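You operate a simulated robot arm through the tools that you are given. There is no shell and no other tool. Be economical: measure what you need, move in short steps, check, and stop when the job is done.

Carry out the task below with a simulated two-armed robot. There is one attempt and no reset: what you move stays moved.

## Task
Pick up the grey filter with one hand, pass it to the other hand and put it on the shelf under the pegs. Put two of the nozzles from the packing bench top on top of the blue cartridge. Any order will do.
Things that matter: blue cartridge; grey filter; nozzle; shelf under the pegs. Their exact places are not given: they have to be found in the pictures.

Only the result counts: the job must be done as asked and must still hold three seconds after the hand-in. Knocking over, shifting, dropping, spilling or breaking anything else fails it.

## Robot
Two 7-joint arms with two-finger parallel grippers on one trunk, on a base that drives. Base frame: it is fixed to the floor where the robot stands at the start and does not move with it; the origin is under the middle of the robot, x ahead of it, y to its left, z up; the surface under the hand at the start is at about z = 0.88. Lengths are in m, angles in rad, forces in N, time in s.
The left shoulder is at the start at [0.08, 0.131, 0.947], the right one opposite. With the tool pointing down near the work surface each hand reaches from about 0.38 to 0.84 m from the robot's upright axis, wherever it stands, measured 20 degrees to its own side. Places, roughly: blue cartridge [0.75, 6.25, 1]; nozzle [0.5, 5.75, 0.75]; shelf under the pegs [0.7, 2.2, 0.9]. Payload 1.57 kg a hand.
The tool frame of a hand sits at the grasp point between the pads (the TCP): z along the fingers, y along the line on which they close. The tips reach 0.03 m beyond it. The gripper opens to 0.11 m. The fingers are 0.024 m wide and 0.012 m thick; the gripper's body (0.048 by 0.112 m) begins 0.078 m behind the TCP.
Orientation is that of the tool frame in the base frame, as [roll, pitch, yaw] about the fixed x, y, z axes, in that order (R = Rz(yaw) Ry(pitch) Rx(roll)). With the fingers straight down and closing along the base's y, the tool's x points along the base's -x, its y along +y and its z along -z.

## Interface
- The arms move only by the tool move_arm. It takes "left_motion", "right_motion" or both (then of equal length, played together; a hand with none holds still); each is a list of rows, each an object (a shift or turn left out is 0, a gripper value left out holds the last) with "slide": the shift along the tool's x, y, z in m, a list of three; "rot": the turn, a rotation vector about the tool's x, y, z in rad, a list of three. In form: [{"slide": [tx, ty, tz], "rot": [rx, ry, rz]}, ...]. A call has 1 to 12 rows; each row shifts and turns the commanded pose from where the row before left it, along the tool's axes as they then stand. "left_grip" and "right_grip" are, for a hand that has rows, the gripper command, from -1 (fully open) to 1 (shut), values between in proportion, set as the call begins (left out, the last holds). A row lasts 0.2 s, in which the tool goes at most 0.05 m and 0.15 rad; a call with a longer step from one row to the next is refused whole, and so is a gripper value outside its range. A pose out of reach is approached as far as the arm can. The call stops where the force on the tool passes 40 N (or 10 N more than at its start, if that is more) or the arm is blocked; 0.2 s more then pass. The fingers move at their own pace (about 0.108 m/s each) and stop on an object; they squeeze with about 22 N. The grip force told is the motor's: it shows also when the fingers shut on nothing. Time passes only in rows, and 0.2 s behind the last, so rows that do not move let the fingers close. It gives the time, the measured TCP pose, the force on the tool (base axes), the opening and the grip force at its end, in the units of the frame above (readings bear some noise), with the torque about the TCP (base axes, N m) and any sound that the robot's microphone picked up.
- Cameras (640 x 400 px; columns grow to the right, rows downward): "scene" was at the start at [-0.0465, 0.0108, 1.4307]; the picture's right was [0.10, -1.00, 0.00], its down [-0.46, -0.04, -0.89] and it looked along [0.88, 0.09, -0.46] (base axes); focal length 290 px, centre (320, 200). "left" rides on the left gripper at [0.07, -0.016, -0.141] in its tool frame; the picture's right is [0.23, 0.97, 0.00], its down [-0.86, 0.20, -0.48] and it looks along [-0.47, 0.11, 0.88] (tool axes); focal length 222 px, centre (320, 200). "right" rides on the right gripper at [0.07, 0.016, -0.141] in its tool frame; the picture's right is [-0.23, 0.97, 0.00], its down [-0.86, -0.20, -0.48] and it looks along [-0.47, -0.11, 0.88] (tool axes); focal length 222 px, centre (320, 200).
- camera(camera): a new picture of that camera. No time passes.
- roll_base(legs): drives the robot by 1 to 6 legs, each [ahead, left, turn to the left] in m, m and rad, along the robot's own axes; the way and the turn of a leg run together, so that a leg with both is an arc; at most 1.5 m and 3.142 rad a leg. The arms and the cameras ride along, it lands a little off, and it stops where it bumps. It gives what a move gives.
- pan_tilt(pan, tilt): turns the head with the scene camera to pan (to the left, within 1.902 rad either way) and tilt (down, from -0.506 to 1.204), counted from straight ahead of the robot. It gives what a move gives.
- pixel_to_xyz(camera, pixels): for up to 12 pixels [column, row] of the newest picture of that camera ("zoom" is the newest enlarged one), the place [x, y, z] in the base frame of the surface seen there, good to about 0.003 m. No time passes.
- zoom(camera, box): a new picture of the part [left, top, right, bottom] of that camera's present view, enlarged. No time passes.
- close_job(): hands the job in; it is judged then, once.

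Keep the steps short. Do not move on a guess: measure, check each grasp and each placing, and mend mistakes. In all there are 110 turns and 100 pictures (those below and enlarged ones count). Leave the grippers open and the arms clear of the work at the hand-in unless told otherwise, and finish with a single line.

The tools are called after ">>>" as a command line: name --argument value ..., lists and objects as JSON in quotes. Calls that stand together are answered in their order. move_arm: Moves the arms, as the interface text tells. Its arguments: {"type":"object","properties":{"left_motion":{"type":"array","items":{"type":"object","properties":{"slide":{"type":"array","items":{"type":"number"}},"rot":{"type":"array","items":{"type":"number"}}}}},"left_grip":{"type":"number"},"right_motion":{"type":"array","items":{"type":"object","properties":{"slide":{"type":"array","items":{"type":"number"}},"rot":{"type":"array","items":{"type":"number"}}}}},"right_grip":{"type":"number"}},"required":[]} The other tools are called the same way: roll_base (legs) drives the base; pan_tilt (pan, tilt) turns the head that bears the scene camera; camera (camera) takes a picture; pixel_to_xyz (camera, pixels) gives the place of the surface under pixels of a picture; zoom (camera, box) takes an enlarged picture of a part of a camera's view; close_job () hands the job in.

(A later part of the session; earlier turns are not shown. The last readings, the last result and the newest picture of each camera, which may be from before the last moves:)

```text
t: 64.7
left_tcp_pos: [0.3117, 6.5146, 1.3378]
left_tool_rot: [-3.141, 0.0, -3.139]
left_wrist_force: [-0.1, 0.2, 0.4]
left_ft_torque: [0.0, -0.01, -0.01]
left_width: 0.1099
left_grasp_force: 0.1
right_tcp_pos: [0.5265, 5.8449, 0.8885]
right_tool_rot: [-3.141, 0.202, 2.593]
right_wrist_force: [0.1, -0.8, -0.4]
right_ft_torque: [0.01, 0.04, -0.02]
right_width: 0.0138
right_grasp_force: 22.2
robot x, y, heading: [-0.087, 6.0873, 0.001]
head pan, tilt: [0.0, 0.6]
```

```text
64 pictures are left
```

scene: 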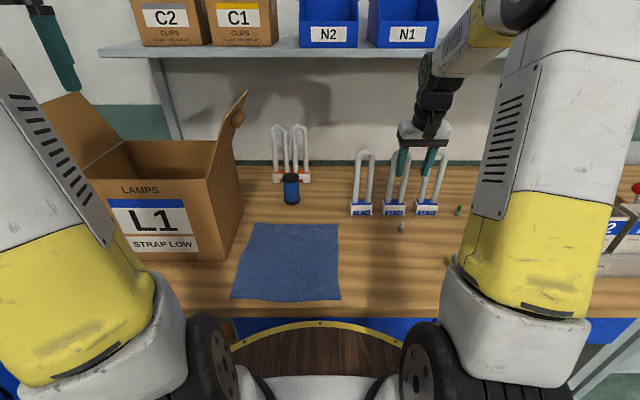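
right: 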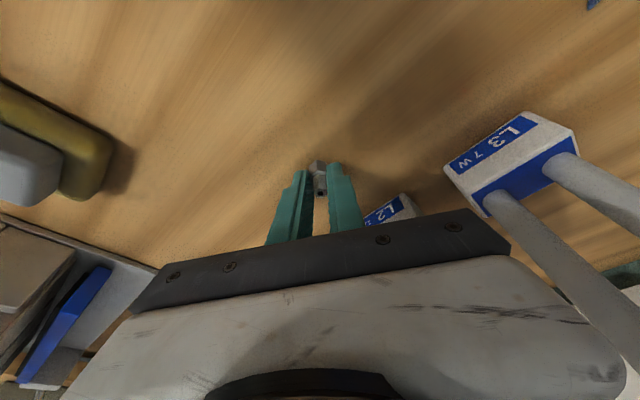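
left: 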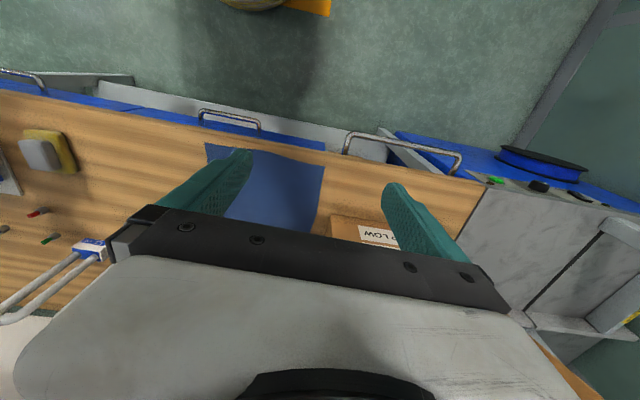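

Gripped: opening 0.0138 at 22 N, on the flats. I lift 16 cm straight up and turn the hand back.

>>> move_arm --right_motion '[{"slide": [-0.0079, 0, -0.0392]}, {"slide": [-0.0079, 0, -0.0392]}, {"slide": [-0.0079, 0, -0.0392]}, {"slide": [-0.0079, 0, -0.0392]}, {"rot": [-0.0274, 0, -0.1348]}, {"rot": [-0.0274, 0, -0.1348]}, {"rot": [-0.0274, 0, -0.1348]}, {"rot": [-0.0274, 0, -0.1348]}, {}]'

>>> move_arm --right_motion '[{"slide": [0, 0.048, 0]}, {"slide": [0, 0.048, 0]}, {"slide": [0, 0.048, 0]}, {"slide": [0, 0.048, 0]}, {"slide": [0, 0.048, 0]}, {"slide": [0, 0.048, 0]}, {}]'

>>> camera --camera "scene"

```text
t: 66.7
left_tcp_pos: [0.3118, 6.5133, 1.3377]
left_tool_rot: [3.142, -0.001, -3.139]
left_wrist_force: [-0.1, -0.3, -0.6]
left_ft_torque: [-0.01, -0.01, 0.02]
left_width: 0.11
left_grasp_force: 0.1
right_tcp_pos: [0.5239, 5.8474, 1.0481]
right_tool_rot: [-3.141, 0.201, -3.138]
right_wrist_force: [0.8, 0.1, -0.1]
right_ft_torque: [0.02, 0.01, 0.02]
right_width: 0.0137
right_grasp_force: 22.1
robot x, y, heading: [-0.0903, 6.0861, -0.001]
head pan, tilt: [0.0, 0.6]
```

```text
t: 68.3
left_tcp_pos: [0.3122, 6.5147, 1.3376]
left_tool_rot: [3.141, -0.001, -3.139]
left_wrist_force: [-0.3, -0.1, 1.0]
left_ft_torque: [0.01, 0.01, -0.02]
left_width: 0.1099
left_grasp_force: 0.1
right_tcp_pos: [0.5235, 6.1378, 1.0469]
right_tool_rot: [-3.141, 0.199, -3.14]
right_wrist_force: [0.2, 0.4, -0.8]
right_ft_torque: [0.02, -0.01, 0.01]
right_width: 0.0137
right_grasp_force: 22.3
robot x, y, heading: [-0.0862, 6.085, 0.004]
head pan, tilt: [0.0, 0.6]
```

```text
63 pictures are left
```

scene: 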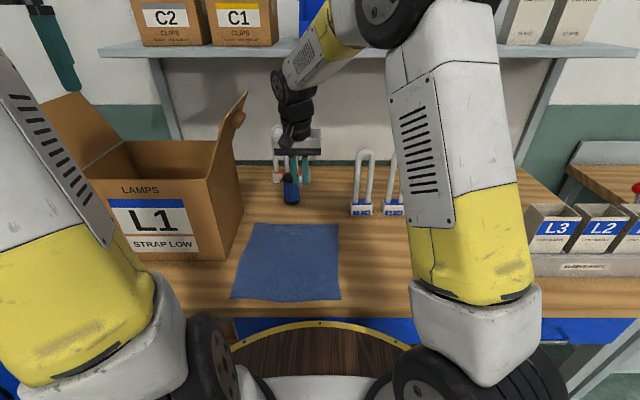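

The hand is at y 6.138. Before going ahead I measure the overhead shelf's front edge and the orange lamp, to be sure of wrist clearance.

>>> pixel_to_xyz --camera "scene" --pixels '[[250, 50], [250, 45], [520, 47], [278, 130], [300, 130], [240, 95], [300, 75], [330, 30], [290, 105], [290, 178], [280, 178]]'

>>> camera --camera "right"

```text
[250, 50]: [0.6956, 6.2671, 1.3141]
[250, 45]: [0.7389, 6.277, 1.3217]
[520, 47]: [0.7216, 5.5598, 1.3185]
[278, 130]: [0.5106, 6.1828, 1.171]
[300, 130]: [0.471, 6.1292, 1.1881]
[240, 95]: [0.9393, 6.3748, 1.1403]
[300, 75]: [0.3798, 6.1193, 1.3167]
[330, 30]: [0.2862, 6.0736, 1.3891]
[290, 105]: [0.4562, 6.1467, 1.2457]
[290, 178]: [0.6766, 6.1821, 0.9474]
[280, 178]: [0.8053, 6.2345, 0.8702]
```

```text
62 pictures are left
```

right: 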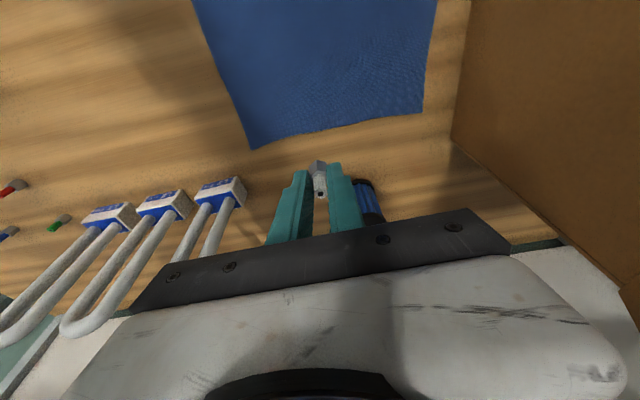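

The shelf edge is at x≈0.695, z≥1.30: wrist should pass below it. I lower to TCP z≈1.002, centre on y 6.183, go ahead 10 cm and look.

>>> move_arm --right_motion '[{"slide": [0.0045, 0.0225, 0.022]}, {"slide": [0.0045, 0.0225, 0.022]}, {"slide": [-0.0327, 0, 0.0066]}, {"slide": [-0.0327, 0, 0.0066]}, {"slide": [-0.0327, 0, 0.0066]}, {}]'

>>> camera --camera "scene"

>>> pixel_to_xyz --camera "scene" --pixels '[[250, 50], [285, 60], [300, 60], [310, 50], [295, 85], [280, 75], [320, 30], [276, 90]]'

```text
t: 69.7
left_tcp_pos: [0.3124, 6.5141, 1.3383]
left_tool_rot: [3.141, -0.001, -3.141]
left_wrist_force: [-0.3, -0.7, 0.0]
left_ft_torque: [-0.01, 0.0, -0.02]
left_width: 0.1098
left_grasp_force: 0.1
right_tcp_pos: [0.6224, 6.185, 1.0014]
right_tool_rot: [3.141, 0.199, -3.14]
right_wrist_force: [-0.2, -0.2, 0.2]
right_ft_torque: [0.03, -0.01, -0.01]
right_width: 0.0137
right_grasp_force: 22.1
robot x, y, heading: [-0.0879, 6.082, -0.0]
head pan, tilt: [0.0, 0.6]
```

```text
61 pictures are left
```

scene: 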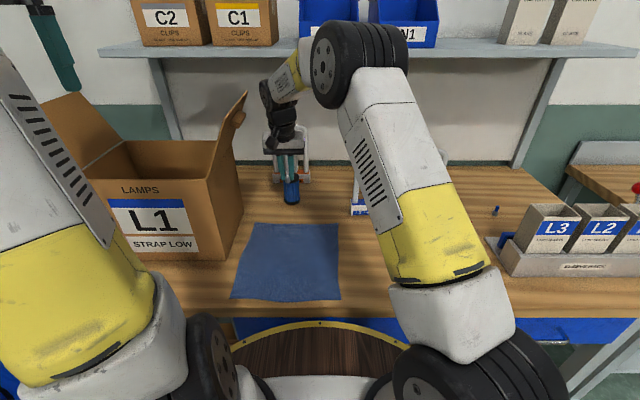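

```text
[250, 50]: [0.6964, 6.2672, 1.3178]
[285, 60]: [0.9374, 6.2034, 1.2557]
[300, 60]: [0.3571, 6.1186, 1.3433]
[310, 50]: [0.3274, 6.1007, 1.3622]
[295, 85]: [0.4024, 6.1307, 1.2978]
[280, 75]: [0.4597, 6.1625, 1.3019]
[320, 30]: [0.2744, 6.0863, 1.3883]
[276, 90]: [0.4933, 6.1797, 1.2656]
```

Wrist surface is at x≈0.49-0.56 and will stay short of the shelf. I go on 7.6 cm ahead above the cartridge and look closely.

>>> move_arm --right_motion '[{"slide": [-0.0372, -0.001, 0.0076]}, {"slide": [-0.0372, -0.001, 0.0076]}, {}]'

>>> zoom --camera "scene" --box '[260, 150, 324, 210]'

>>> zoom --camera "right" --box '[240, 110, 420, 240]'

```text
t: 70.5
left_tcp_pos: [0.3115, 6.5152, 1.3381]
left_tool_rot: [3.141, 0.0, -3.14]
left_wrist_force: [-0.1, 0.7, 0.7]
left_ft_torque: [0.03, 0.0, 0.03]
left_width: 0.11
left_grasp_force: 0.0
right_tcp_pos: [0.6979, 6.183, 1.0025]
right_tool_rot: [-3.141, 0.2, -3.139]
right_wrist_force: [-0.8, -0.4, -0.1]
right_ft_torque: [0.01, 0.02, -0.03]
right_width: 0.0136
right_grasp_force: 21.6
robot x, y, heading: [-0.0891, 6.0843, 0.006]
head pan, tilt: [0.0, 0.6]
```

```text
6.67 times, centred on (292, 180) of scene
```

zoom: 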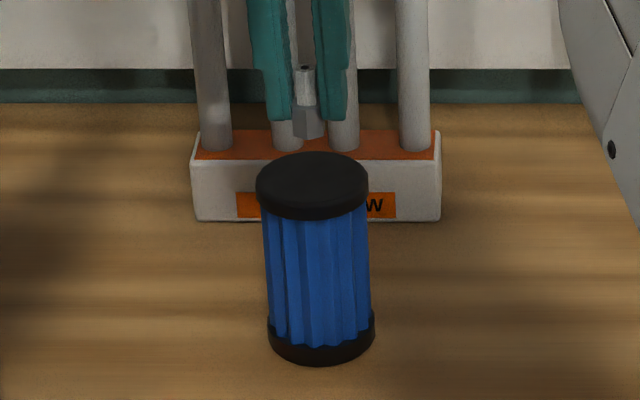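

```text
3.08 times, centred on (330, 175) of right
```

zoom: 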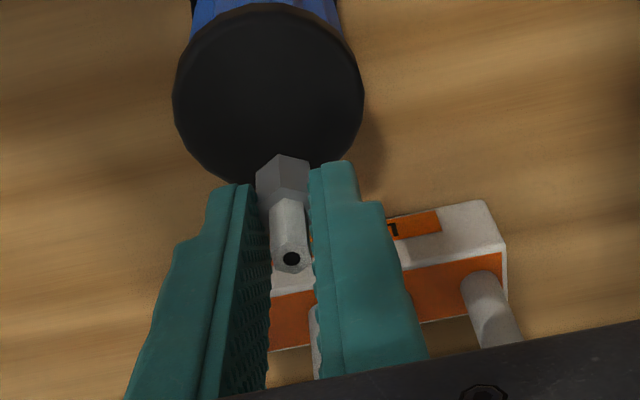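

I measure nozzle and cartridge rim in this wrist enlargement.

>>> pixel_to_xyz --camera "zoom" --pixels '[[291, 250], [280, 245], [300, 245], [283, 165], [268, 185], [298, 185], [270, 30], [190, 90], [350, 90], [215, 165], [270, 100], [330, 30]]'

```text
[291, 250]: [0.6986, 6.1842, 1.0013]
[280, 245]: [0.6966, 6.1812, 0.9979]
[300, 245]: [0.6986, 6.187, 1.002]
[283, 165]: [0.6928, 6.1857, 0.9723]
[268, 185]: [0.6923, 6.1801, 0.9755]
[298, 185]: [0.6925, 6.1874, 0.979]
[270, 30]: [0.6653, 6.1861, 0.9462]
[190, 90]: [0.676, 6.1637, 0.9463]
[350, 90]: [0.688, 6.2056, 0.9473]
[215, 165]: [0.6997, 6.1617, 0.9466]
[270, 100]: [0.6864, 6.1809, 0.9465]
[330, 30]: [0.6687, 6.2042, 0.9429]
```

Nozzle is upright at (0.700, 6.184), bottom ≈0.9645; the top of the cartridge is 0.947. I lower 1.5 cm, then by small steps watching force.

>>> move_arm --right_motion '[{"slide": [0.0016, 0, 0.0078]}, {"slide": [0.0014, 0, 0.0069]}, {}]'

>>> move_arm --right_motion '[{"slide": [0.0002, 0, 0.001]}, {"slide": [0.0002, 0, 0.001]}, {}]'

>>> zoom --camera "right" --box '[240, 110, 420, 240]'

>>> zoom --camera "scene" --box '[260, 150, 324, 210]'

```text
t: 71.3
left_tcp_pos: [0.3117, 6.5143, 1.338]
left_tool_rot: [-3.141, 0.0, -3.141]
left_wrist_force: [-0.4, 0.3, -0.4]
left_ft_torque: [0.03, 0.0, -0.02]
left_width: 0.11
left_grasp_force: 0.0
right_tcp_pos: [0.6981, 6.1805, 0.9868]
right_tool_rot: [3.142, 0.198, -3.139]
right_wrist_force: [-0.3, -0.1, 0.1]
right_ft_torque: [0.01, -0.03, -0.03]
right_width: 0.0138
right_grasp_force: 21.9
robot x, y, heading: [-0.0931, 6.0869, 0.007]
head pan, tilt: [0.0, 0.6]
```

```text
t: 72.1
left_tcp_pos: [0.3122, 6.5151, 1.3368]
left_tool_rot: [3.141, -0.002, -3.139]
left_wrist_force: [-0.2, 0.0, 0.1]
left_ft_torque: [0.03, -0.06, 0.01]
left_width: 0.1102
left_grasp_force: 0.1
right_tcp_pos: [0.7003, 6.1806, 0.9835]
right_tool_rot: [3.14, 0.201, -3.14]
right_wrist_force: [0.8, -0.3, -0.9]
right_ft_torque: [-0.01, -0.01, 0.01]
right_width: 0.014
right_grasp_force: 21.7
robot x, y, heading: [-0.0879, 6.081, 0.001]
head pan, tilt: [0.0, 0.6]
```

```text
3.08 times, centred on (330, 175) of right
```

zoom: 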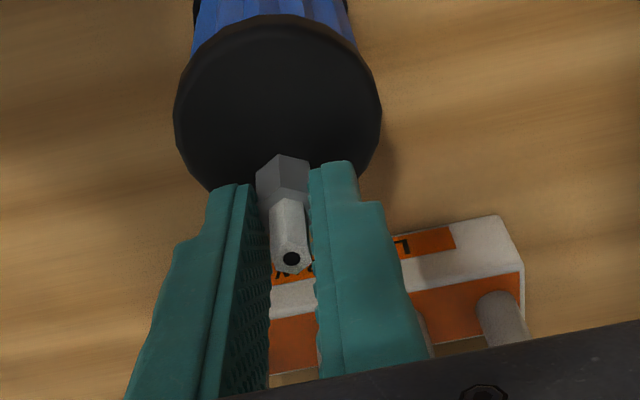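

```text
6.67 times, centred on (292, 180) of scene
```

zoom: 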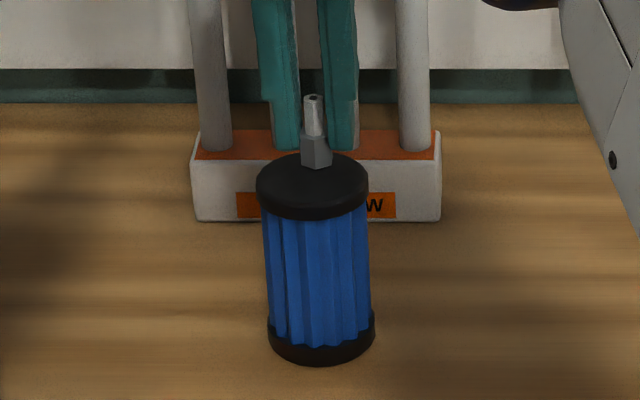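

Nearly down, no contact force yet. I draw 2 mm back towards the middle and lower in 1 mm steps.

>>> move_arm --right_motion '[{"slide": [0.0022, 0.001, 0.0005]}, {"slide": [0.0002, 0, 0.001]}, {"slide": [0.0002, 0, 0.001]}, {}]'

>>> zoom --camera "scene" --box '[270, 155, 310, 190]'

```text
t: 73.1
left_tcp_pos: [0.3113, 6.5134, 1.3382]
left_tool_rot: [-3.141, 0.001, -3.14]
left_wrist_force: [0.3, 0.5, 0.2]
left_ft_torque: [0.01, -0.01, 0.02]
left_width: 0.11
left_grasp_force: 0.1
right_tcp_pos: [0.6969, 6.18, 0.9831]
right_tool_rot: [3.141, 0.202, -3.139]
right_wrist_force: [0.4, 0.3, 14.1]
right_ft_torque: [0.01, -0.05, -0.02]
right_width: 0.0139
right_grasp_force: 21.4
robot x, y, heading: [-0.0829, 6.0812, 0.006]
head pan, tilt: [0.0, 0.6]
```

```text
11.43 times, centred on (290, 172) of scene
```

zoom: 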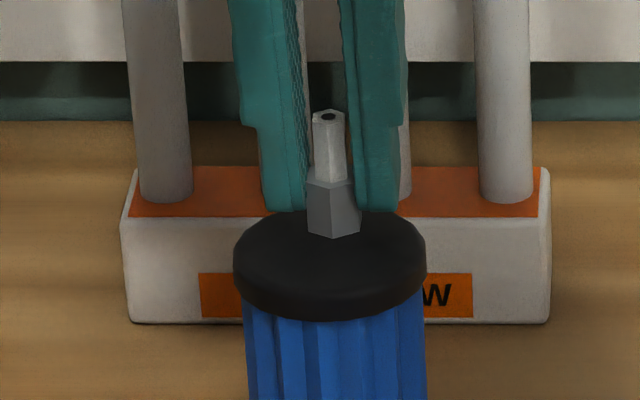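

Contact at 14 N: the nozzle rests on the top. I ease off 1 mm, open to 5 cm and check it stands.

>>> move_arm --right_motion '[{"slide": [-0.0002, 0, -0.001]}, {}]'

>>> move_arm --right_motion '[{}, {}, {}]' --right_grip 0.1

>>> move_arm --right_motion '[{"slide": [-0.006, 0, -0.0295]}, {"slide": [-0.006, 0, -0.0295]}, {}]'

>>> zoom --camera "scene" --box '[260, 150, 324, 210]'

>>> zoom --camera "right" --box '[240, 70, 420, 200]'

```text
t: 73.7
left_tcp_pos: [0.31, 6.5145, 1.337]
left_tool_rot: [3.141, 0.0, -3.138]
left_wrist_force: [-0.2, -0.6, -0.4]
left_ft_torque: [-0.03, 0.05, -0.05]
left_width: 0.1103
left_grasp_force: 0.1
right_tcp_pos: [0.6976, 6.1791, 0.9834]
right_tool_rot: [3.141, 0.199, -3.14]
right_wrist_force: [0.4, 0.4, 11.7]
right_ft_torque: [0.03, 0.0, -0.01]
right_width: 0.0139
right_grasp_force: 22.4
robot x, y, heading: [-0.0883, 6.0835, -0.0]
head pan, tilt: [0.0, 0.6]
```

```text
t: 74.5
left_tcp_pos: [0.3121, 6.5146, 1.3376]
left_tool_rot: [-3.141, 0.001, -3.14]
left_wrist_force: [-0.1, 0.4, -0.2]
left_ft_torque: [-0.02, 0.01, -0.02]
left_width: 0.1102
left_grasp_force: 0.2
right_tcp_pos: [0.6976, 6.1803, 0.983]
right_tool_rot: [3.141, 0.198, -3.14]
right_wrist_force: [0.1, -0.2, -0.2]
right_ft_torque: [0.0, -0.02, 0.0]
right_width: 0.0495
right_grasp_force: 0.0
robot x, y, heading: [-0.0867, 6.0845, 0.001]
head pan, tilt: [0.0, 0.6]
```

```text
t: 75.3
left_tcp_pos: [0.3115, 6.5144, 1.3387]
left_tool_rot: [-3.14, 0.0, -3.14]
left_wrist_force: [-0.1, 0.1, 0.7]
left_ft_torque: [-0.01, 0.0, 0.01]
left_width: 0.11
left_grasp_force: 0.0
right_tcp_pos: [0.6996, 6.1788, 1.0465]
right_tool_rot: [-3.141, 0.199, -3.139]
right_wrist_force: [0.3, 0.5, -0.2]
right_ft_torque: [-0.01, 0.02, -0.01]
right_width: 0.0498
right_grasp_force: 0.0
robot x, y, heading: [-0.0894, 6.0833, 0.004]
head pan, tilt: [0.0, 0.6]
```

```text
6.67 times, centred on (292, 180) of scene
```

zoom: 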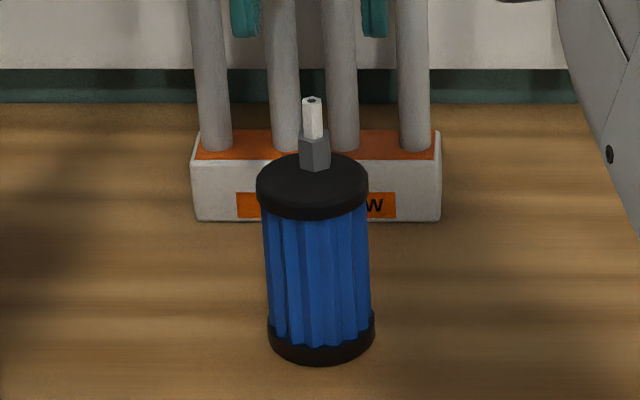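

```text
3.08 times, centred on (330, 135) of right
```

zoom: 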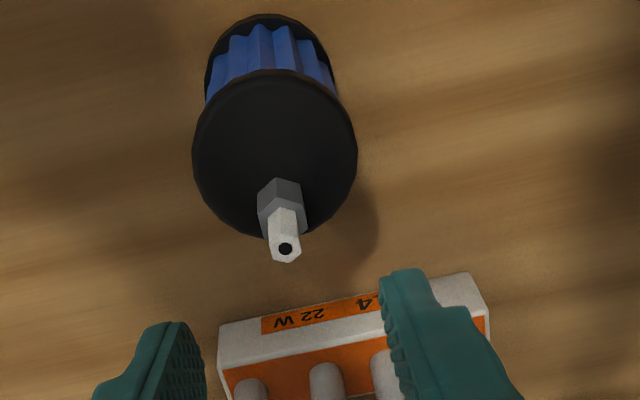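

It stands. I measure nozzle and top rim again to plan the second spot.

>>> pixel_to_xyz --camera "zoom" --pixels '[[285, 235], [270, 200], [298, 200], [285, 182], [275, 80], [200, 150], [350, 150], [275, 130], [255, 220], [310, 220]]'

>>> move_arm --right_motion '[{"slide": [0.04, 0, -0.016]}, {"slide": [0.045, 0, -0.009]}, {"slide": [0.045, 0, -0.009]}, {"slide": [0.045, 0, -0.009]}, {}]'

>>> camera --camera "right"

```text
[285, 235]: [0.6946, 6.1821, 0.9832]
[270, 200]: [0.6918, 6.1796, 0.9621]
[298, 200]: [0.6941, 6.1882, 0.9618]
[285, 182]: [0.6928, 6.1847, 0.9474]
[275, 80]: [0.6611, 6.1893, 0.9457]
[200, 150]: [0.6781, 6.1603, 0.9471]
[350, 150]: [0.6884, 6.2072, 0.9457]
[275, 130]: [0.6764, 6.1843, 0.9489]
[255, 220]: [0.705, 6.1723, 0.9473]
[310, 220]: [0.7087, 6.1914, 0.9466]
```

```text
t: 76.5
left_tcp_pos: [0.3114, 6.5147, 1.3374]
left_tool_rot: [3.14, 0.001, -3.14]
left_wrist_force: [-0.2, 0.9, -0.7]
left_ft_torque: [0.03, -0.01, -0.01]
left_width: 0.1099
left_grasp_force: 0.0
right_tcp_pos: [0.516, 6.1789, 1.0524]
right_tool_rot: [3.14, 0.201, -3.141]
right_wrist_force: [-0.2, -0.4, 0.2]
right_ft_torque: [0.02, 0.01, -0.01]
right_width: 0.0496
right_grasp_force: 0.2
robot x, y, heading: [-0.0879, 6.0842, 0.002]
head pan, tilt: [0.0, 0.6]
```

```text
53 pictures are left
```

right: 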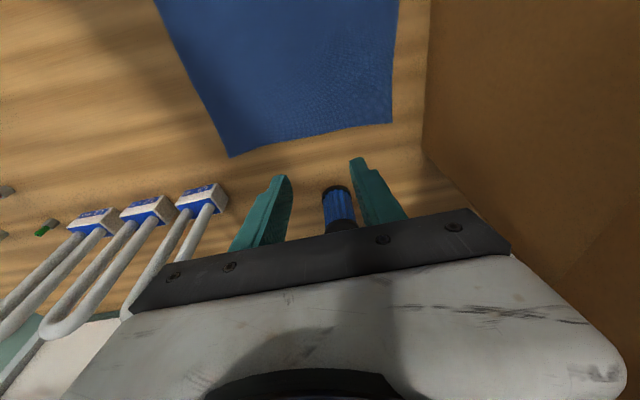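

The spot for the second nozzle is centre ≈(0.6775, 6.184). I move the right hand along y to above the red nozzle.

>>> move_arm --right_motion '[{"slide": [0, -0.048, 0]}, {"slide": [0, -0.048, 0]}, {"slide": [0, -0.048, 0]}, {"slide": [0, -0.048, 0]}, {"slide": [0, -0.048, 0]}, {"slide": [0, -0.048, 0]}, {"slide": [0, -0.048, 0]}, {"slide": [0, -0.048, 0]}, {"slide": [0, -0.048, 0]}, {"slide": [0, -0.048, 0]}, {"slide": [0, -0.048, 0]}, {}]'

>>> camera --camera "right"

```text
t: 79.1
left_tcp_pos: [0.3124, 6.5143, 1.3383]
left_tool_rot: [3.141, 0.001, -3.139]
left_wrist_force: [-0.5, 0.4, -0.8]
left_ft_torque: [0.03, 0.02, 0.01]
left_width: 0.11
left_grasp_force: 0.1
right_tcp_pos: [0.5142, 5.6522, 1.0478]
right_tool_rot: [3.141, 0.199, -3.14]
right_wrist_force: [-0.4, 1.1, -0.3]
right_ft_torque: [-0.01, 0.01, 0.0]
right_width: 0.0496
right_grasp_force: 0.0
robot x, y, heading: [-0.0856, 6.0826, -0.0]
head pan, tilt: [0.0, 0.6]
```

```text
52 pictures are left
```

right: 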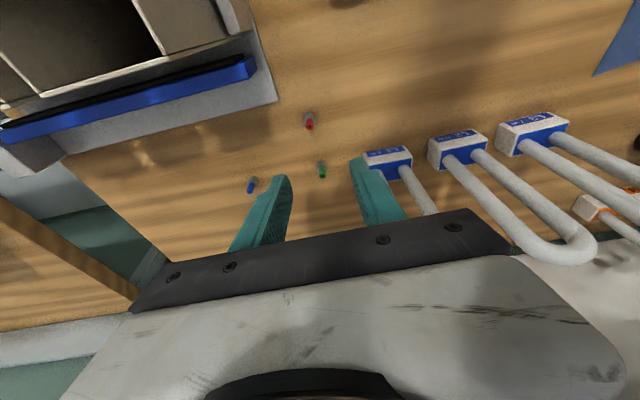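

Red nozzle at (309,120). I enlarge and measure it with its surroundings.

>>> pixel_to_xyz --camera "right" --pixels '[[322, 168], [270, 98], [250, 68], [372, 153], [370, 160], [235, 20], [230, 35]]'

>>> zoom --camera "right" --box '[293, 108, 325, 128]'

>>> pixel_to_xyz --camera "zoom" --pixels '[[330, 300], [310, 300], [350, 300], [325, 200], [300, 150], [350, 150], [325, 120], [325, 250], [325, 330]]'

```text
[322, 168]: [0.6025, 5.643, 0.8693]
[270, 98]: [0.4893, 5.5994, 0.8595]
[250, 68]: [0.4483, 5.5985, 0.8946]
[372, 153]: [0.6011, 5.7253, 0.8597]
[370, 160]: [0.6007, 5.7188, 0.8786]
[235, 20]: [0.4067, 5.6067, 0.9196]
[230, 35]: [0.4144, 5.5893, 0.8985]
```

```text
16.00 times, centred on (309, 118) of right
```

zoom: 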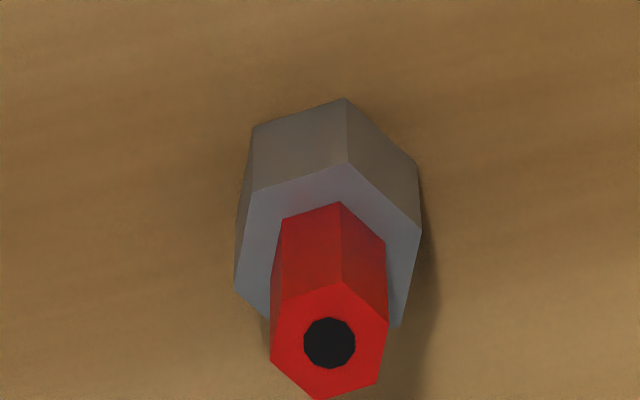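

```text
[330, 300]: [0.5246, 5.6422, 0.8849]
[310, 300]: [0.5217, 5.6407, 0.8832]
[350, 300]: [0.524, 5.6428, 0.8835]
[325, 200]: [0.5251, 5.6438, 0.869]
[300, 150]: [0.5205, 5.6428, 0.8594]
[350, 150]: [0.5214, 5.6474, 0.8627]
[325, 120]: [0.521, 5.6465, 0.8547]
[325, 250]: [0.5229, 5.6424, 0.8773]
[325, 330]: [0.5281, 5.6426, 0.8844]
```

Red nozzle centre ≈(0.529, 5.644); its flats lie about -0.45 rad off. I turn the hand so and lower to a hover at z 0.95.

>>> move_arm --right_motion '[{"rot": [0.02235, 0, 0.11025]}, {"rot": [0.02235, 0, 0.11025]}, {"rot": [0.02235, 0, 0.11025]}, {"rot": [0.02235, 0, 0.11025]}, {"slide": [0.005, -0.0005, 0.0489]}, {"slide": [0.005, -0.0005, 0.0489]}, {}]'

>>> camera --camera "right"

```text
t: 80.7
left_tcp_pos: [0.3127, 6.5149, 1.3382]
left_tool_rot: [-3.141, 0.0, -3.141]
left_wrist_force: [1.1, 0.8, -0.5]
left_ft_torque: [0.02, 0.03, -0.03]
left_width: 0.1098
left_grasp_force: 0.0
right_tcp_pos: [0.5272, 5.6476, 0.9515]
right_tool_rot: [-3.141, 0.201, 2.694]
right_wrist_force: [-0.1, 0.4, -0.3]
right_ft_torque: [0.0, -0.02, -0.03]
right_width: 0.0495
right_grasp_force: 0.1
robot x, y, heading: [-0.0896, 6.0814, 0.003]
head pan, tilt: [0.0, 0.6]
```

```text
50 pictures are left
```

right: 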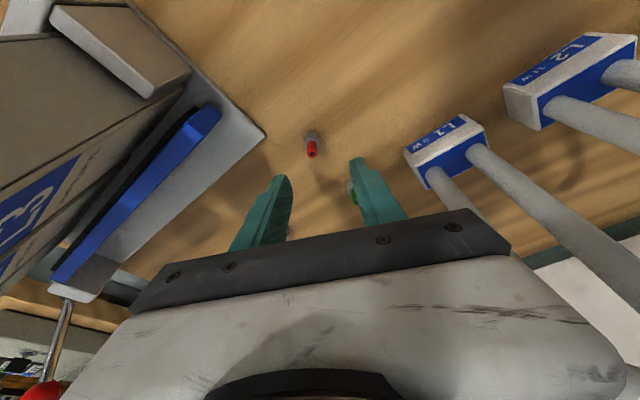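

Aligned; the x reading is a little ahead, so I lower 3 cm with a slight draw-back and re-read.

>>> move_arm --right_motion '[{"slide": [0.008, 0, 0.0294]}, {}]'

>>> zoom --camera "right" --box '[230, 110, 410, 240]'

>>> pixel_to_xyz --camera "zoom" --pixels '[[285, 110], [285, 130], [285, 148], [130, 200], [350, 190], [175, 215]]'

```text
t: 81.3
left_tcp_pos: [0.3133, 6.5146, 1.3371]
left_tool_rot: [-3.14, 0.001, -3.141]
left_wrist_force: [0.4, 0.0, -0.1]
left_ft_torque: [-0.01, -0.01, 0.02]
left_width: 0.1099
left_grasp_force: 0.1
right_tcp_pos: [0.5234, 5.6473, 0.9209]
right_tool_rot: [3.14, 0.201, 2.693]
right_wrist_force: [0.4, -0.3, -0.3]
right_ft_torque: [0.02, 0.02, 0.0]
right_width: 0.0497
right_grasp_force: 0.1
robot x, y, heading: [-0.0871, 6.0878, 0.0]
head pan, tilt: [0.0, 0.6]
```

```text
3.08 times, centred on (320, 175) of right
```

zoom: 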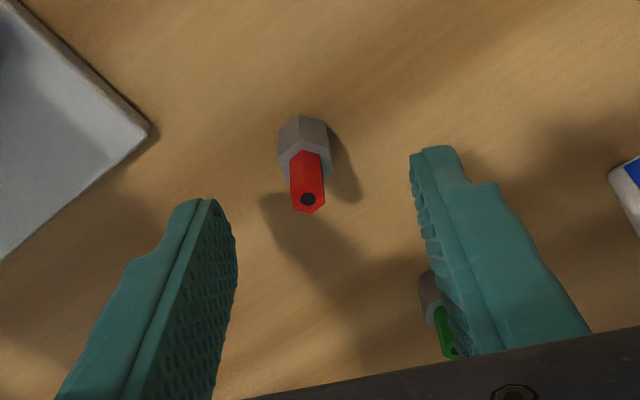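

```text
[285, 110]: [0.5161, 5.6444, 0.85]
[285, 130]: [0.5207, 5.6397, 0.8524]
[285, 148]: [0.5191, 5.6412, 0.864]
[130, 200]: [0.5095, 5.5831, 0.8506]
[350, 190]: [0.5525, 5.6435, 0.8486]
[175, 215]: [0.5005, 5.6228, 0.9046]
```

Good: nozzle lies between the pads, green is outside the right pad. Lower 3.2 cm and close.

>>> move_arm --right_motion '[{"slide": [0.0033, -0.001, 0.016]}, {"slide": [0.0032, -0.001, 0.0158]}, {}]'

>>> move_arm --right_motion '[{}, {}, {}]' --right_grip 1.0

>>> zoom --camera "right" --box '[230, 110, 410, 240]'

```text
t: 82.1
left_tcp_pos: [0.3131, 6.5144, 1.3375]
left_tool_rot: [-3.141, -0.001, -3.14]
left_wrist_force: [-0.3, -0.2, -0.6]
left_ft_torque: [0.02, 0.0, -0.03]
left_width: 0.1099
left_grasp_force: 0.0
right_tcp_pos: [0.5224, 5.6451, 0.8892]
right_tool_rot: [3.141, 0.2, 2.693]
right_wrist_force: [-0.8, 0.2, 0.1]
right_ft_torque: [0.03, 0.03, 0.01]
right_width: 0.0495
right_grasp_force: 0.0
robot x, y, heading: [-0.0856, 6.087, -0.0]
head pan, tilt: [0.0, 0.6]
```

```text
t: 82.9
left_tcp_pos: [0.3127, 6.5156, 1.3377]
left_tool_rot: [3.141, -0.001, -3.141]
left_wrist_force: [-0.4, 0.3, 0.9]
left_ft_torque: [0.01, 0.0, -0.01]
left_width: 0.1098
left_grasp_force: 0.1
right_tcp_pos: [0.5222, 5.6448, 0.8887]
right_tool_rot: [-3.141, 0.199, 2.693]
right_wrist_force: [0.5, 0.2, -0.1]
right_ft_torque: [-0.01, -0.02, -0.01]
right_width: 0.0136
right_grasp_force: 22.2
robot x, y, heading: [-0.0854, 6.0825, 0.004]
head pan, tilt: [0.0, 0.6]
```

```text
3.08 times, centred on (320, 175) of right
```

zoom: 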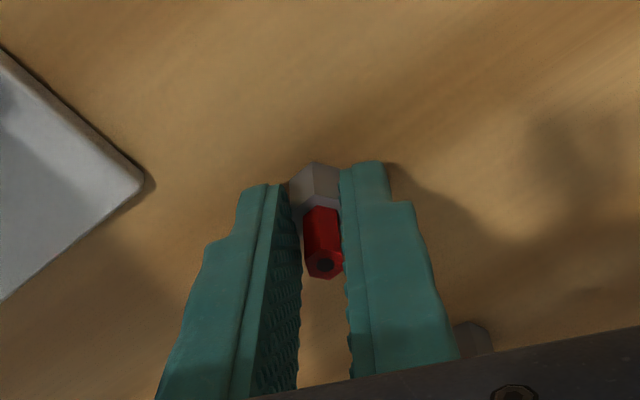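

Gripped at 0.0136 on flats. I lift 16 cm, turn back, and carry along y in front of the lamps.

>>> move_arm --right_motion '[{"slide": [-0.0079, 0, -0.0392]}, {"slide": [-0.0079, 0, -0.0392]}, {"slide": [-0.0079, 0, -0.0392]}, {"slide": [-0.0079, 0, -0.0392]}, {"rot": [-0.02235, 0, -0.11025]}, {"rot": [-0.02235, 0, -0.11025]}, {"rot": [-0.02235, 0, -0.11025]}, {"rot": [-0.02235, 0, -0.11025]}, {}]'

>>> move_arm --right_motion '[{"slide": [0, 0.0485, 0]}, {"slide": [0, 0.0485, 0]}, {"slide": [0, 0.0485, 0]}, {"slide": [0, 0.0485, 0]}, {"slide": [0, 0.0485, 0]}, {"slide": [0, 0.0485, 0]}, {"slide": [0, 0.0485, 0]}, {"slide": [0, 0.0485, 0]}, {"slide": [0, 0.0485, 0]}, {"slide": [0, 0.0485, 0]}, {"slide": [0, 0.0485, 0]}, {}]'

```text
t: 84.9
left_tcp_pos: [0.3117, 6.5145, 1.3381]
left_tool_rot: [-3.141, -0.001, -3.141]
left_wrist_force: [-0.2, 0.5, 0.4]
left_ft_torque: [0.02, -0.02, 0.03]
left_width: 0.1102
left_grasp_force: 0.0
right_tcp_pos: [0.5241, 5.6455, 1.0491]
right_tool_rot: [-3.141, 0.198, -3.14]
right_wrist_force: [-0.1, -0.1, 0.0]
right_ft_torque: [0.0, 0.0, 0.02]
right_width: 0.0139
right_grasp_force: 21.4
robot x, y, heading: [-0.0863, 6.0882, -0.001]
head pan, tilt: [0.0, 0.6]
```

```text
t: 87.5
left_tcp_pos: [0.3121, 6.514, 1.3388]
left_tool_rot: [-3.142, -0.002, -3.14]
left_wrist_force: [0.0, 0.3, -1.0]
left_ft_torque: [-0.03, -0.02, 0.01]
left_width: 0.1101
left_grasp_force: 0.0
right_tcp_pos: [0.5237, 6.1773, 1.0489]
right_tool_rot: [3.14, 0.199, -3.139]
right_wrist_force: [-0.3, 0.2, 0.3]
right_ft_torque: [-0.01, -0.01, -0.04]
right_width: 0.0139
right_grasp_force: 22.5
robot x, y, heading: [-0.0883, 6.0867, 0.005]
head pan, tilt: [0.0, 0.6]
```

Now forward to x≈0.66 at z≈1.024, a bit short of the target, to measure.

>>> move_arm --right_motion '[{"slide": [-0.0424, 0.0016, 0.0171]}, {"slide": [-0.0424, 0.0016, 0.0171]}, {"slide": [-0.0424, 0.0016, 0.0171]}, {}]'

>>> zoom --camera "right" --box '[240, 110, 420, 240]'

>>> pixel_to_xyz --camera "zoom" --pixels '[[290, 260], [285, 165], [270, 180], [300, 180], [285, 150], [285, 200], [230, 185], [345, 165], [290, 245]]'

```text
t: 88.5
left_tcp_pos: [0.3124, 6.5136, 1.3389]
left_tool_rot: [3.141, 0.001, -3.141]
left_wrist_force: [0.2, -1.0, -0.2]
left_ft_torque: [0.01, -0.02, 0.0]
left_width: 0.1099
left_grasp_force: 0.1
right_tcp_pos: [0.661, 6.1851, 1.0277]
right_tool_rot: [-3.139, 0.198, -3.14]
right_wrist_force: [-0.1, 0.2, -0.1]
right_ft_torque: [-0.02, 0.01, 0.0]
right_width: 0.0139
right_grasp_force: 22.1
robot x, y, heading: [-0.0857, 6.0852, 0.001]
head pan, tilt: [0.0, 0.6]
```

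```text
3.08 times, centred on (330, 175) of right
```

zoom: 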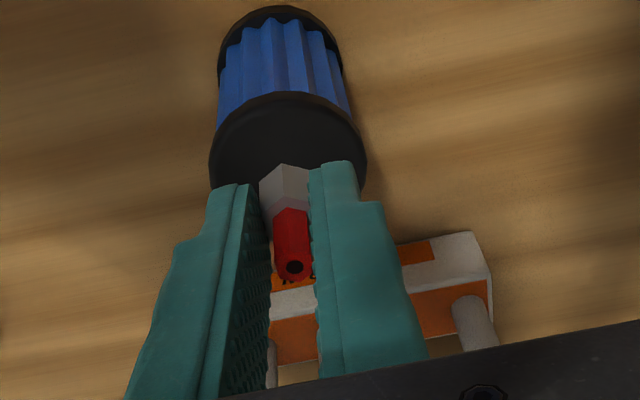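

```text
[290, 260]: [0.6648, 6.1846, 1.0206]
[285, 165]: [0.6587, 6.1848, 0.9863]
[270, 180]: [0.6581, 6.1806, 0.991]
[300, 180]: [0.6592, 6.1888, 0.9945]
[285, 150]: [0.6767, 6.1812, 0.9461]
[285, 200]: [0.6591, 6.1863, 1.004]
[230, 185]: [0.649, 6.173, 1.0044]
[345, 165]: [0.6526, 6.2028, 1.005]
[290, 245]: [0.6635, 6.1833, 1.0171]
```

Nozzle centre is ≈(0.6663, 6.185), bottom ≈0.991. I shift 1.05 cm ahead and lower 3.8 cm, then view.

>>> move_arm --right_motion '[{"slide": [-0.0103, 0, 0.0021]}, {}, {"slide": [0.0038, 0, 0.0186]}, {"slide": [0.0038, 0, 0.0186]}, {}]'

>>> zoom --camera "scene" --box '[270, 155, 310, 190]'

>>> zoom --camera "right" --box '[240, 110, 420, 240]'

>>> pixel_to_xyz --camera "zoom" --pixels '[[290, 260], [285, 165], [270, 180], [300, 180], [285, 150], [285, 200], [270, 60], [290, 245]]'

```text
t: 89.7
left_tcp_pos: [0.3126, 6.5146, 1.3378]
left_tool_rot: [3.141, 0.001, -3.14]
left_wrist_force: [-0.1, 0.2, -0.6]
left_ft_torque: [0.03, 0.01, 0.04]
left_width: 0.1102
left_grasp_force: 0.0
right_tcp_pos: [0.6693, 6.1845, 0.9888]
right_tool_rot: [-3.14, 0.202, -3.139]
right_wrist_force: [0.4, 0.2, -0.1]
right_ft_torque: [-0.01, 0.0, 0.01]
right_width: 0.0137
right_grasp_force: 22.3
robot x, y, heading: [-0.089, 6.0865, -0.002]
head pan, tilt: [0.0, 0.6]
```

```text
11.43 times, centred on (290, 172) of scene
```

zoom: 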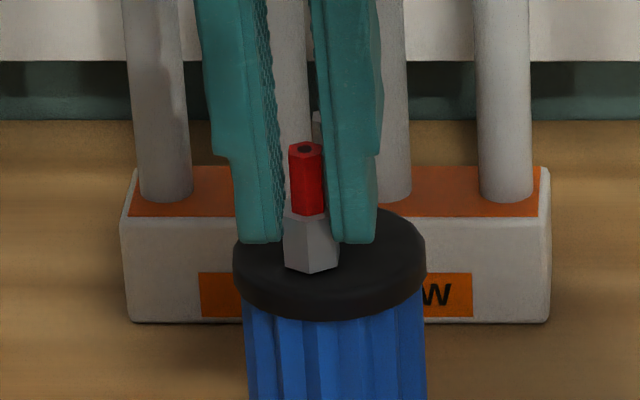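

```text
3.08 times, centred on (330, 175) of right
```

zoom: 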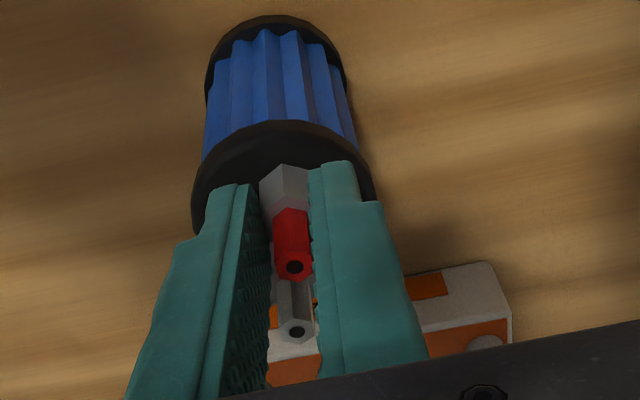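

```text
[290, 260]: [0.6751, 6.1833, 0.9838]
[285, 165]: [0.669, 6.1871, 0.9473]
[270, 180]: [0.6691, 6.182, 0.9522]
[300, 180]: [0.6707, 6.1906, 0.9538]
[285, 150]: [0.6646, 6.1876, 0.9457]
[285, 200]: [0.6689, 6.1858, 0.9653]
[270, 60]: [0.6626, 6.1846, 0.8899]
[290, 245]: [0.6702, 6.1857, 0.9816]
```

Centre ≈0.677, bottom a mm or two above the cap. I lower in 1 mm steps watching force.

>>> move_arm --right_motion '[{"slide": [0.0002, 0, 0.001]}, {"slide": [0.0002, 0, 0.001]}, {}]'

```text
t: 90.5
left_tcp_pos: [0.3128, 6.5144, 1.3382]
left_tool_rot: [-3.141, 0.0, -3.141]
left_wrist_force: [0.4, -0.4, -0.5]
left_ft_torque: [-0.01, -0.02, 0.01]
left_width: 0.1096
left_grasp_force: 0.0
right_tcp_pos: [0.6708, 6.1843, 0.9857]
right_tool_rot: [-3.14, 0.202, -3.141]
right_wrist_force: [0.2, -0.1, 3.9]
right_ft_torque: [-0.03, -0.05, 0.02]
right_width: 0.0138
right_grasp_force: 21.8
robot x, y, heading: [-0.0869, 6.0855, -0.001]
head pan, tilt: [0.0, 0.6]
```

Light contact (3.9 N). I open to 4 cm and lift.

>>> move_arm --right_motion '[{}, {}, {}]' --right_grip 0.25

>>> move_arm --right_motion '[{"slide": [-0.006, 0, -0.0295]}, {"slide": [-0.006, 0, -0.0295]}, {"slide": [0.04, 0, -0.008]}, {"slide": [0.045, 0, -0.009]}, {"slide": [0.045, 0, -0.009]}, {}]'

>>> zoom --camera "scene" --box '[260, 150, 324, 210]'

```text
t: 91.3
left_tcp_pos: [0.3126, 6.515, 1.3381]
left_tool_rot: [-3.141, 0.0, 3.141]
left_wrist_force: [1.3, -0.7, 0.3]
left_ft_torque: [0.04, -0.01, 0.01]
left_width: 0.1101
left_grasp_force: 0.0
right_tcp_pos: [0.6695, 6.1848, 0.9859]
right_tool_rot: [-3.141, 0.201, -3.141]
right_wrist_force: [-0.8, 0.0, -0.9]
right_ft_torque: [0.0, 0.02, 0.0]
right_width: 0.0413
right_grasp_force: 0.2
robot x, y, heading: [-0.0878, 6.0828, 0.004]
head pan, tilt: [0.0, 0.6]
```

```text
t: 92.7
left_tcp_pos: [0.3125, 6.514, 1.3385]
left_tool_rot: [3.141, 0.0, -3.14]
left_wrist_force: [0.0, 0.4, 0.6]
left_ft_torque: [0.0, 0.0, 0.01]
left_width: 0.1101
left_grasp_force: 0.0
right_tcp_pos: [0.5373, 6.1844, 1.0454]
right_tool_rot: [-3.141, 0.201, 3.141]
right_wrist_force: [0.7, 0.0, 1.0]
right_ft_torque: [-0.01, -0.02, -0.04]
right_width: 0.0414
right_grasp_force: 0.0
robot x, y, heading: [-0.0856, 6.0846, 0.0]
head pan, tilt: [0.0, 0.6]
```

```text
6.67 times, centred on (292, 180) of scene
```

zoom: 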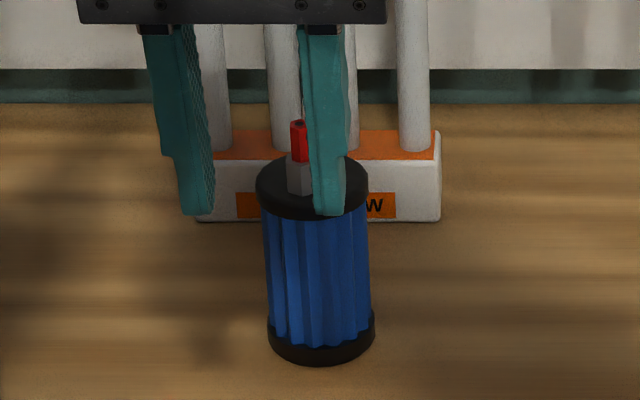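

The red one stands; I clear the right hand to its start-like pose and then check both.

>>> move_arm --right_motion '[{"slide": [0.02, -0.04, -0.02]}, {"slide": [0.02, -0.04, -0.02], "rot": [0, 0.1, 0]}, {"slide": [0.02, -0.04, -0.02], "rot": [0, 0.1, 0]}, {"slide": [0.01, -0.04, -0.03]}, {"slide": [0, -0.04, -0.03]}, {"slide": [0, -0.04, -0.02]}, {}]' --right_grip -1

>>> camera --camera "scene"

>>> zoom --camera "scene" --box '[260, 150, 324, 210]'

```text
refused: row 4 steps farther than a row can; nothing moved
```

```text
43 pictures are left
```

scene: 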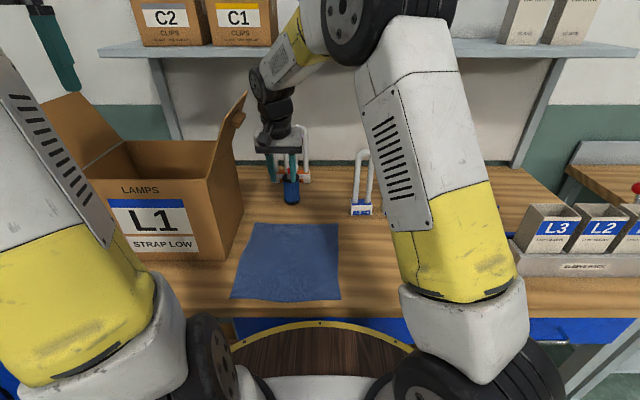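

```text
6.67 times, centred on (292, 180) of scene
```

zoom: 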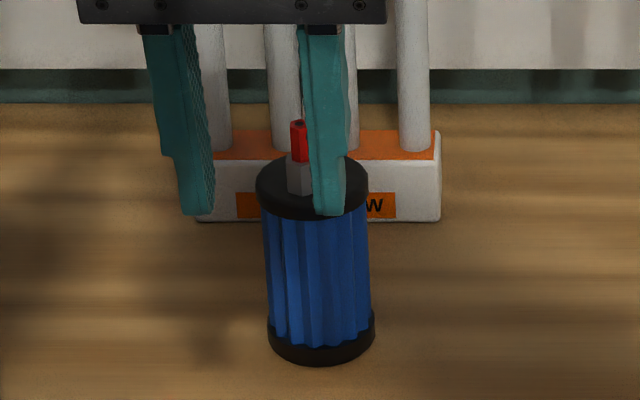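

One row was too long; I repeat with shorter steps.

>>> move_arm --right_motion '[{"slide": [0.02, -0.035, -0.02]}, {"slide": [0.02, -0.035, -0.02], "rot": [0, 0.1, 0]}, {"slide": [0.02, -0.035, -0.02], "rot": [0, 0.1, 0]}, {"slide": [0.01, -0.035, -0.03]}, {"slide": [0, -0.035, -0.03]}, {"slide": [0, -0.035, -0.02]}, {}]' --right_grip -1

>>> zoom --camera "scene" --box '[260, 150, 324, 210]'

```text
t: 94.3
left_tcp_pos: [0.3109, 6.5134, 1.3368]
left_tool_rot: [3.141, -0.001, -3.14]
left_wrist_force: [0.1, -0.2, 0.1]
left_ft_torque: [0.02, -0.02, 0.0]
left_width: 0.1097
left_grasp_force: 0.0
right_tcp_pos: [0.4568, 5.9736, 1.1714]
right_tool_rot: [3.141, 0.001, -3.139]
right_wrist_force: [0.0, 0.7, -0.6]
right_ft_torque: [0.01, -0.02, 0.01]
right_width: 0.11
right_grasp_force: 0.0
robot x, y, heading: [-0.0866, 6.0799, 0.001]
head pan, tilt: [0.0, 0.6]
```

```text
6.67 times, centred on (292, 180) of scene
```

zoom: 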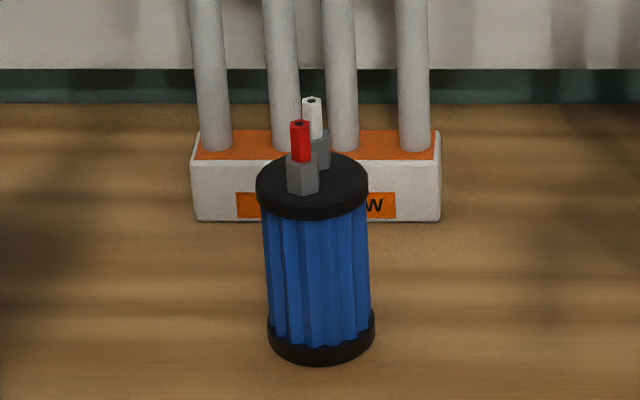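

Both nozzles stand on the blue cartridge. Now the filter: I back off, go right to the set-up bench and look into its bin and behind.

>>> roll_base --legs '[[-0.36, 0, 0], [0, -1.3, 0]]'

>>> pan_tilt --pan -0.25 --tilt 0.5

>>> camera --camera "scene"

```text
t: 102.9
left_tcp_pos: [-0.0564, 5.1719, 1.3384]
left_tool_rot: [-3.141, 0.0, 3.136]
left_wrist_force: [0.3, 0.7, 0.5]
left_ft_torque: [0.01, -0.02, 0.01]
left_width: 0.1096
left_grasp_force: 0.0
right_tcp_pos: [0.0847, 4.6309, 1.1709]
right_tool_rot: [-3.141, 0.001, 3.137]
right_wrist_force: [-0.4, 0.7, 0.8]
right_ft_torque: [-0.01, -0.03, -0.01]
right_width: 0.11
right_grasp_force: 0.1
robot x, y, heading: [-0.4587, 4.7452, -0.009]
head pan, tilt: [0.0, 0.6]
```

```text
t: 103.7
left_tcp_pos: [-0.0579, 5.1717, 1.3382]
left_tool_rot: [3.141, -0.001, 3.136]
left_wrist_force: [-0.4, 0.7, 0.0]
left_ft_torque: [0.0, 0.01, 0.02]
left_width: 0.1099
left_grasp_force: 0.1
right_tcp_pos: [0.0842, 4.6307, 1.1707]
right_tool_rot: [3.139, 0.001, 3.135]
right_wrist_force: [0.1, -0.6, 0.4]
right_ft_torque: [0.0, 0.05, -0.01]
right_width: 0.1099
right_grasp_force: 0.0
robot x, y, heading: [-0.4603, 4.7413, -0.005]
head pan, tilt: [-0.25, 0.499]
```

```text
40 pictures are left
```

scene: 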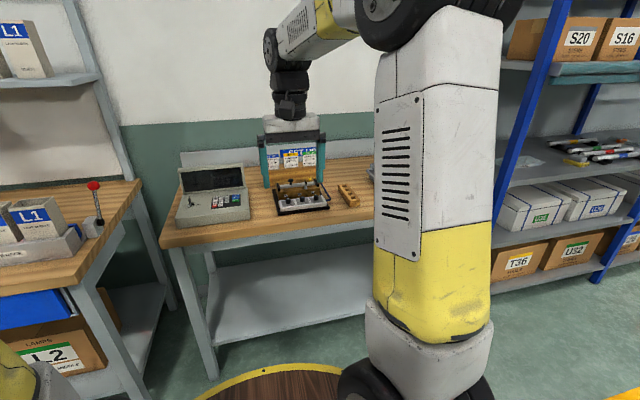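

The arm hides the bin. I move on right 0.9 m and look at bin and left rack bay.

>>> roll_base --legs '[[0, -0.9, 0.005]]'

>>> pan_tilt --pan 0.1 --tilt 0.4

>>> camera --camera "scene"

```text
t: 108.4
left_tcp_pos: [-0.0614, 4.2787, 1.3382]
left_tool_rot: [-3.141, -0.001, 3.133]
left_wrist_force: [-0.1, 0.0, 0.1]
left_ft_torque: [0.03, -0.02, 0.02]
left_width: 0.11
left_grasp_force: 0.0
right_tcp_pos: [0.0769, 3.7337, 1.1716]
right_tool_rot: [3.142, 0.0, 3.134]
right_wrist_force: [1.1, 0.5, 0.3]
right_ft_torque: [0.01, -0.04, -0.01]
right_width: 0.11
right_grasp_force: 0.0
robot x, y, heading: [-0.4664, 3.8512, -0.015]
head pan, tilt: [-0.25, 0.499]
```

```text
t: 109.2
left_tcp_pos: [-0.061, 4.2781, 1.3385]
left_tool_rot: [3.141, -0.001, 3.133]
left_wrist_force: [-0.3, -0.8, 0.2]
left_ft_torque: [0.0, -0.02, 0.0]
left_width: 0.1101
left_grasp_force: 0.1
right_tcp_pos: [0.077, 3.736, 1.1719]
right_tool_rot: [-3.141, 0.001, 3.133]
right_wrist_force: [-0.2, 0.0, -0.7]
right_ft_torque: [0.0, 0.0, 0.02]
right_width: 0.1101
right_grasp_force: 0.1
robot x, y, heading: [-0.4636, 3.8504, -0.008]
head pan, tilt: [0.099, 0.4]
```

```text
39 pictures are left
```

scene: 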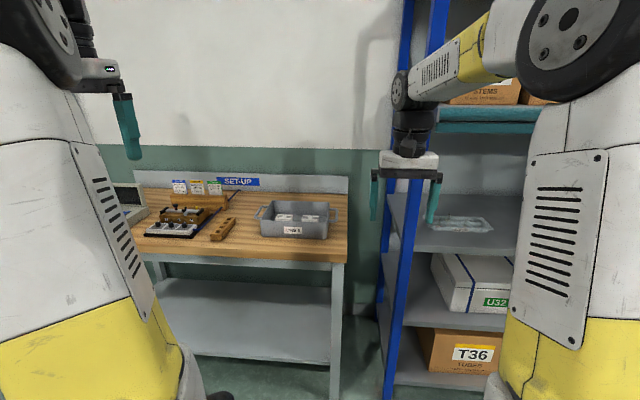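

No filter here. I go on to the rack's left bay.

>>> roll_base --legs '[[0, -0.75, 0.008]]'

>>> camera --camera "scene"

```text
t: 113.3
left_tcp_pos: [-0.0682, 3.5013, 1.3388]
left_tool_rot: [3.14, 0.001, 3.121]
left_wrist_force: [0.7, -0.3, -0.8]
left_ft_torque: [0.0, 0.02, -0.01]
left_width: 0.11
left_grasp_force: 0.0
right_tcp_pos: [0.0647, 2.9575, 1.1703]
right_tool_rot: [-3.14, 0.001, 3.12]
right_wrist_force: [0.1, 0.4, 0.6]
right_ft_torque: [0.03, 0.0, 0.03]
right_width: 0.1101
right_grasp_force: 0.1
robot x, y, heading: [-0.4732, 3.0794, -0.019]
head pan, tilt: [0.099, 0.4]
```

```text
38 pictures are left
```

scene: 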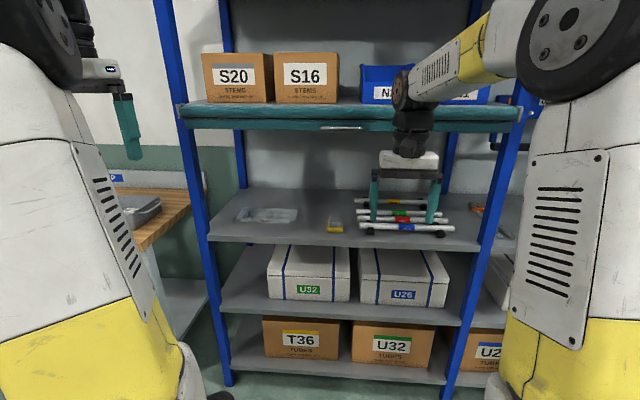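

A small yellow thing at (335,225); I zoom.

>>> zoom --camera "scene" --box '[230, 190, 460, 250]'

```text
2.78 times, centred on (345, 220) of scene
```

zoom: 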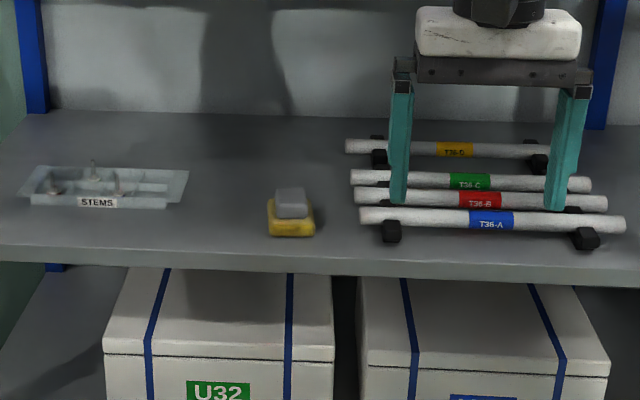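

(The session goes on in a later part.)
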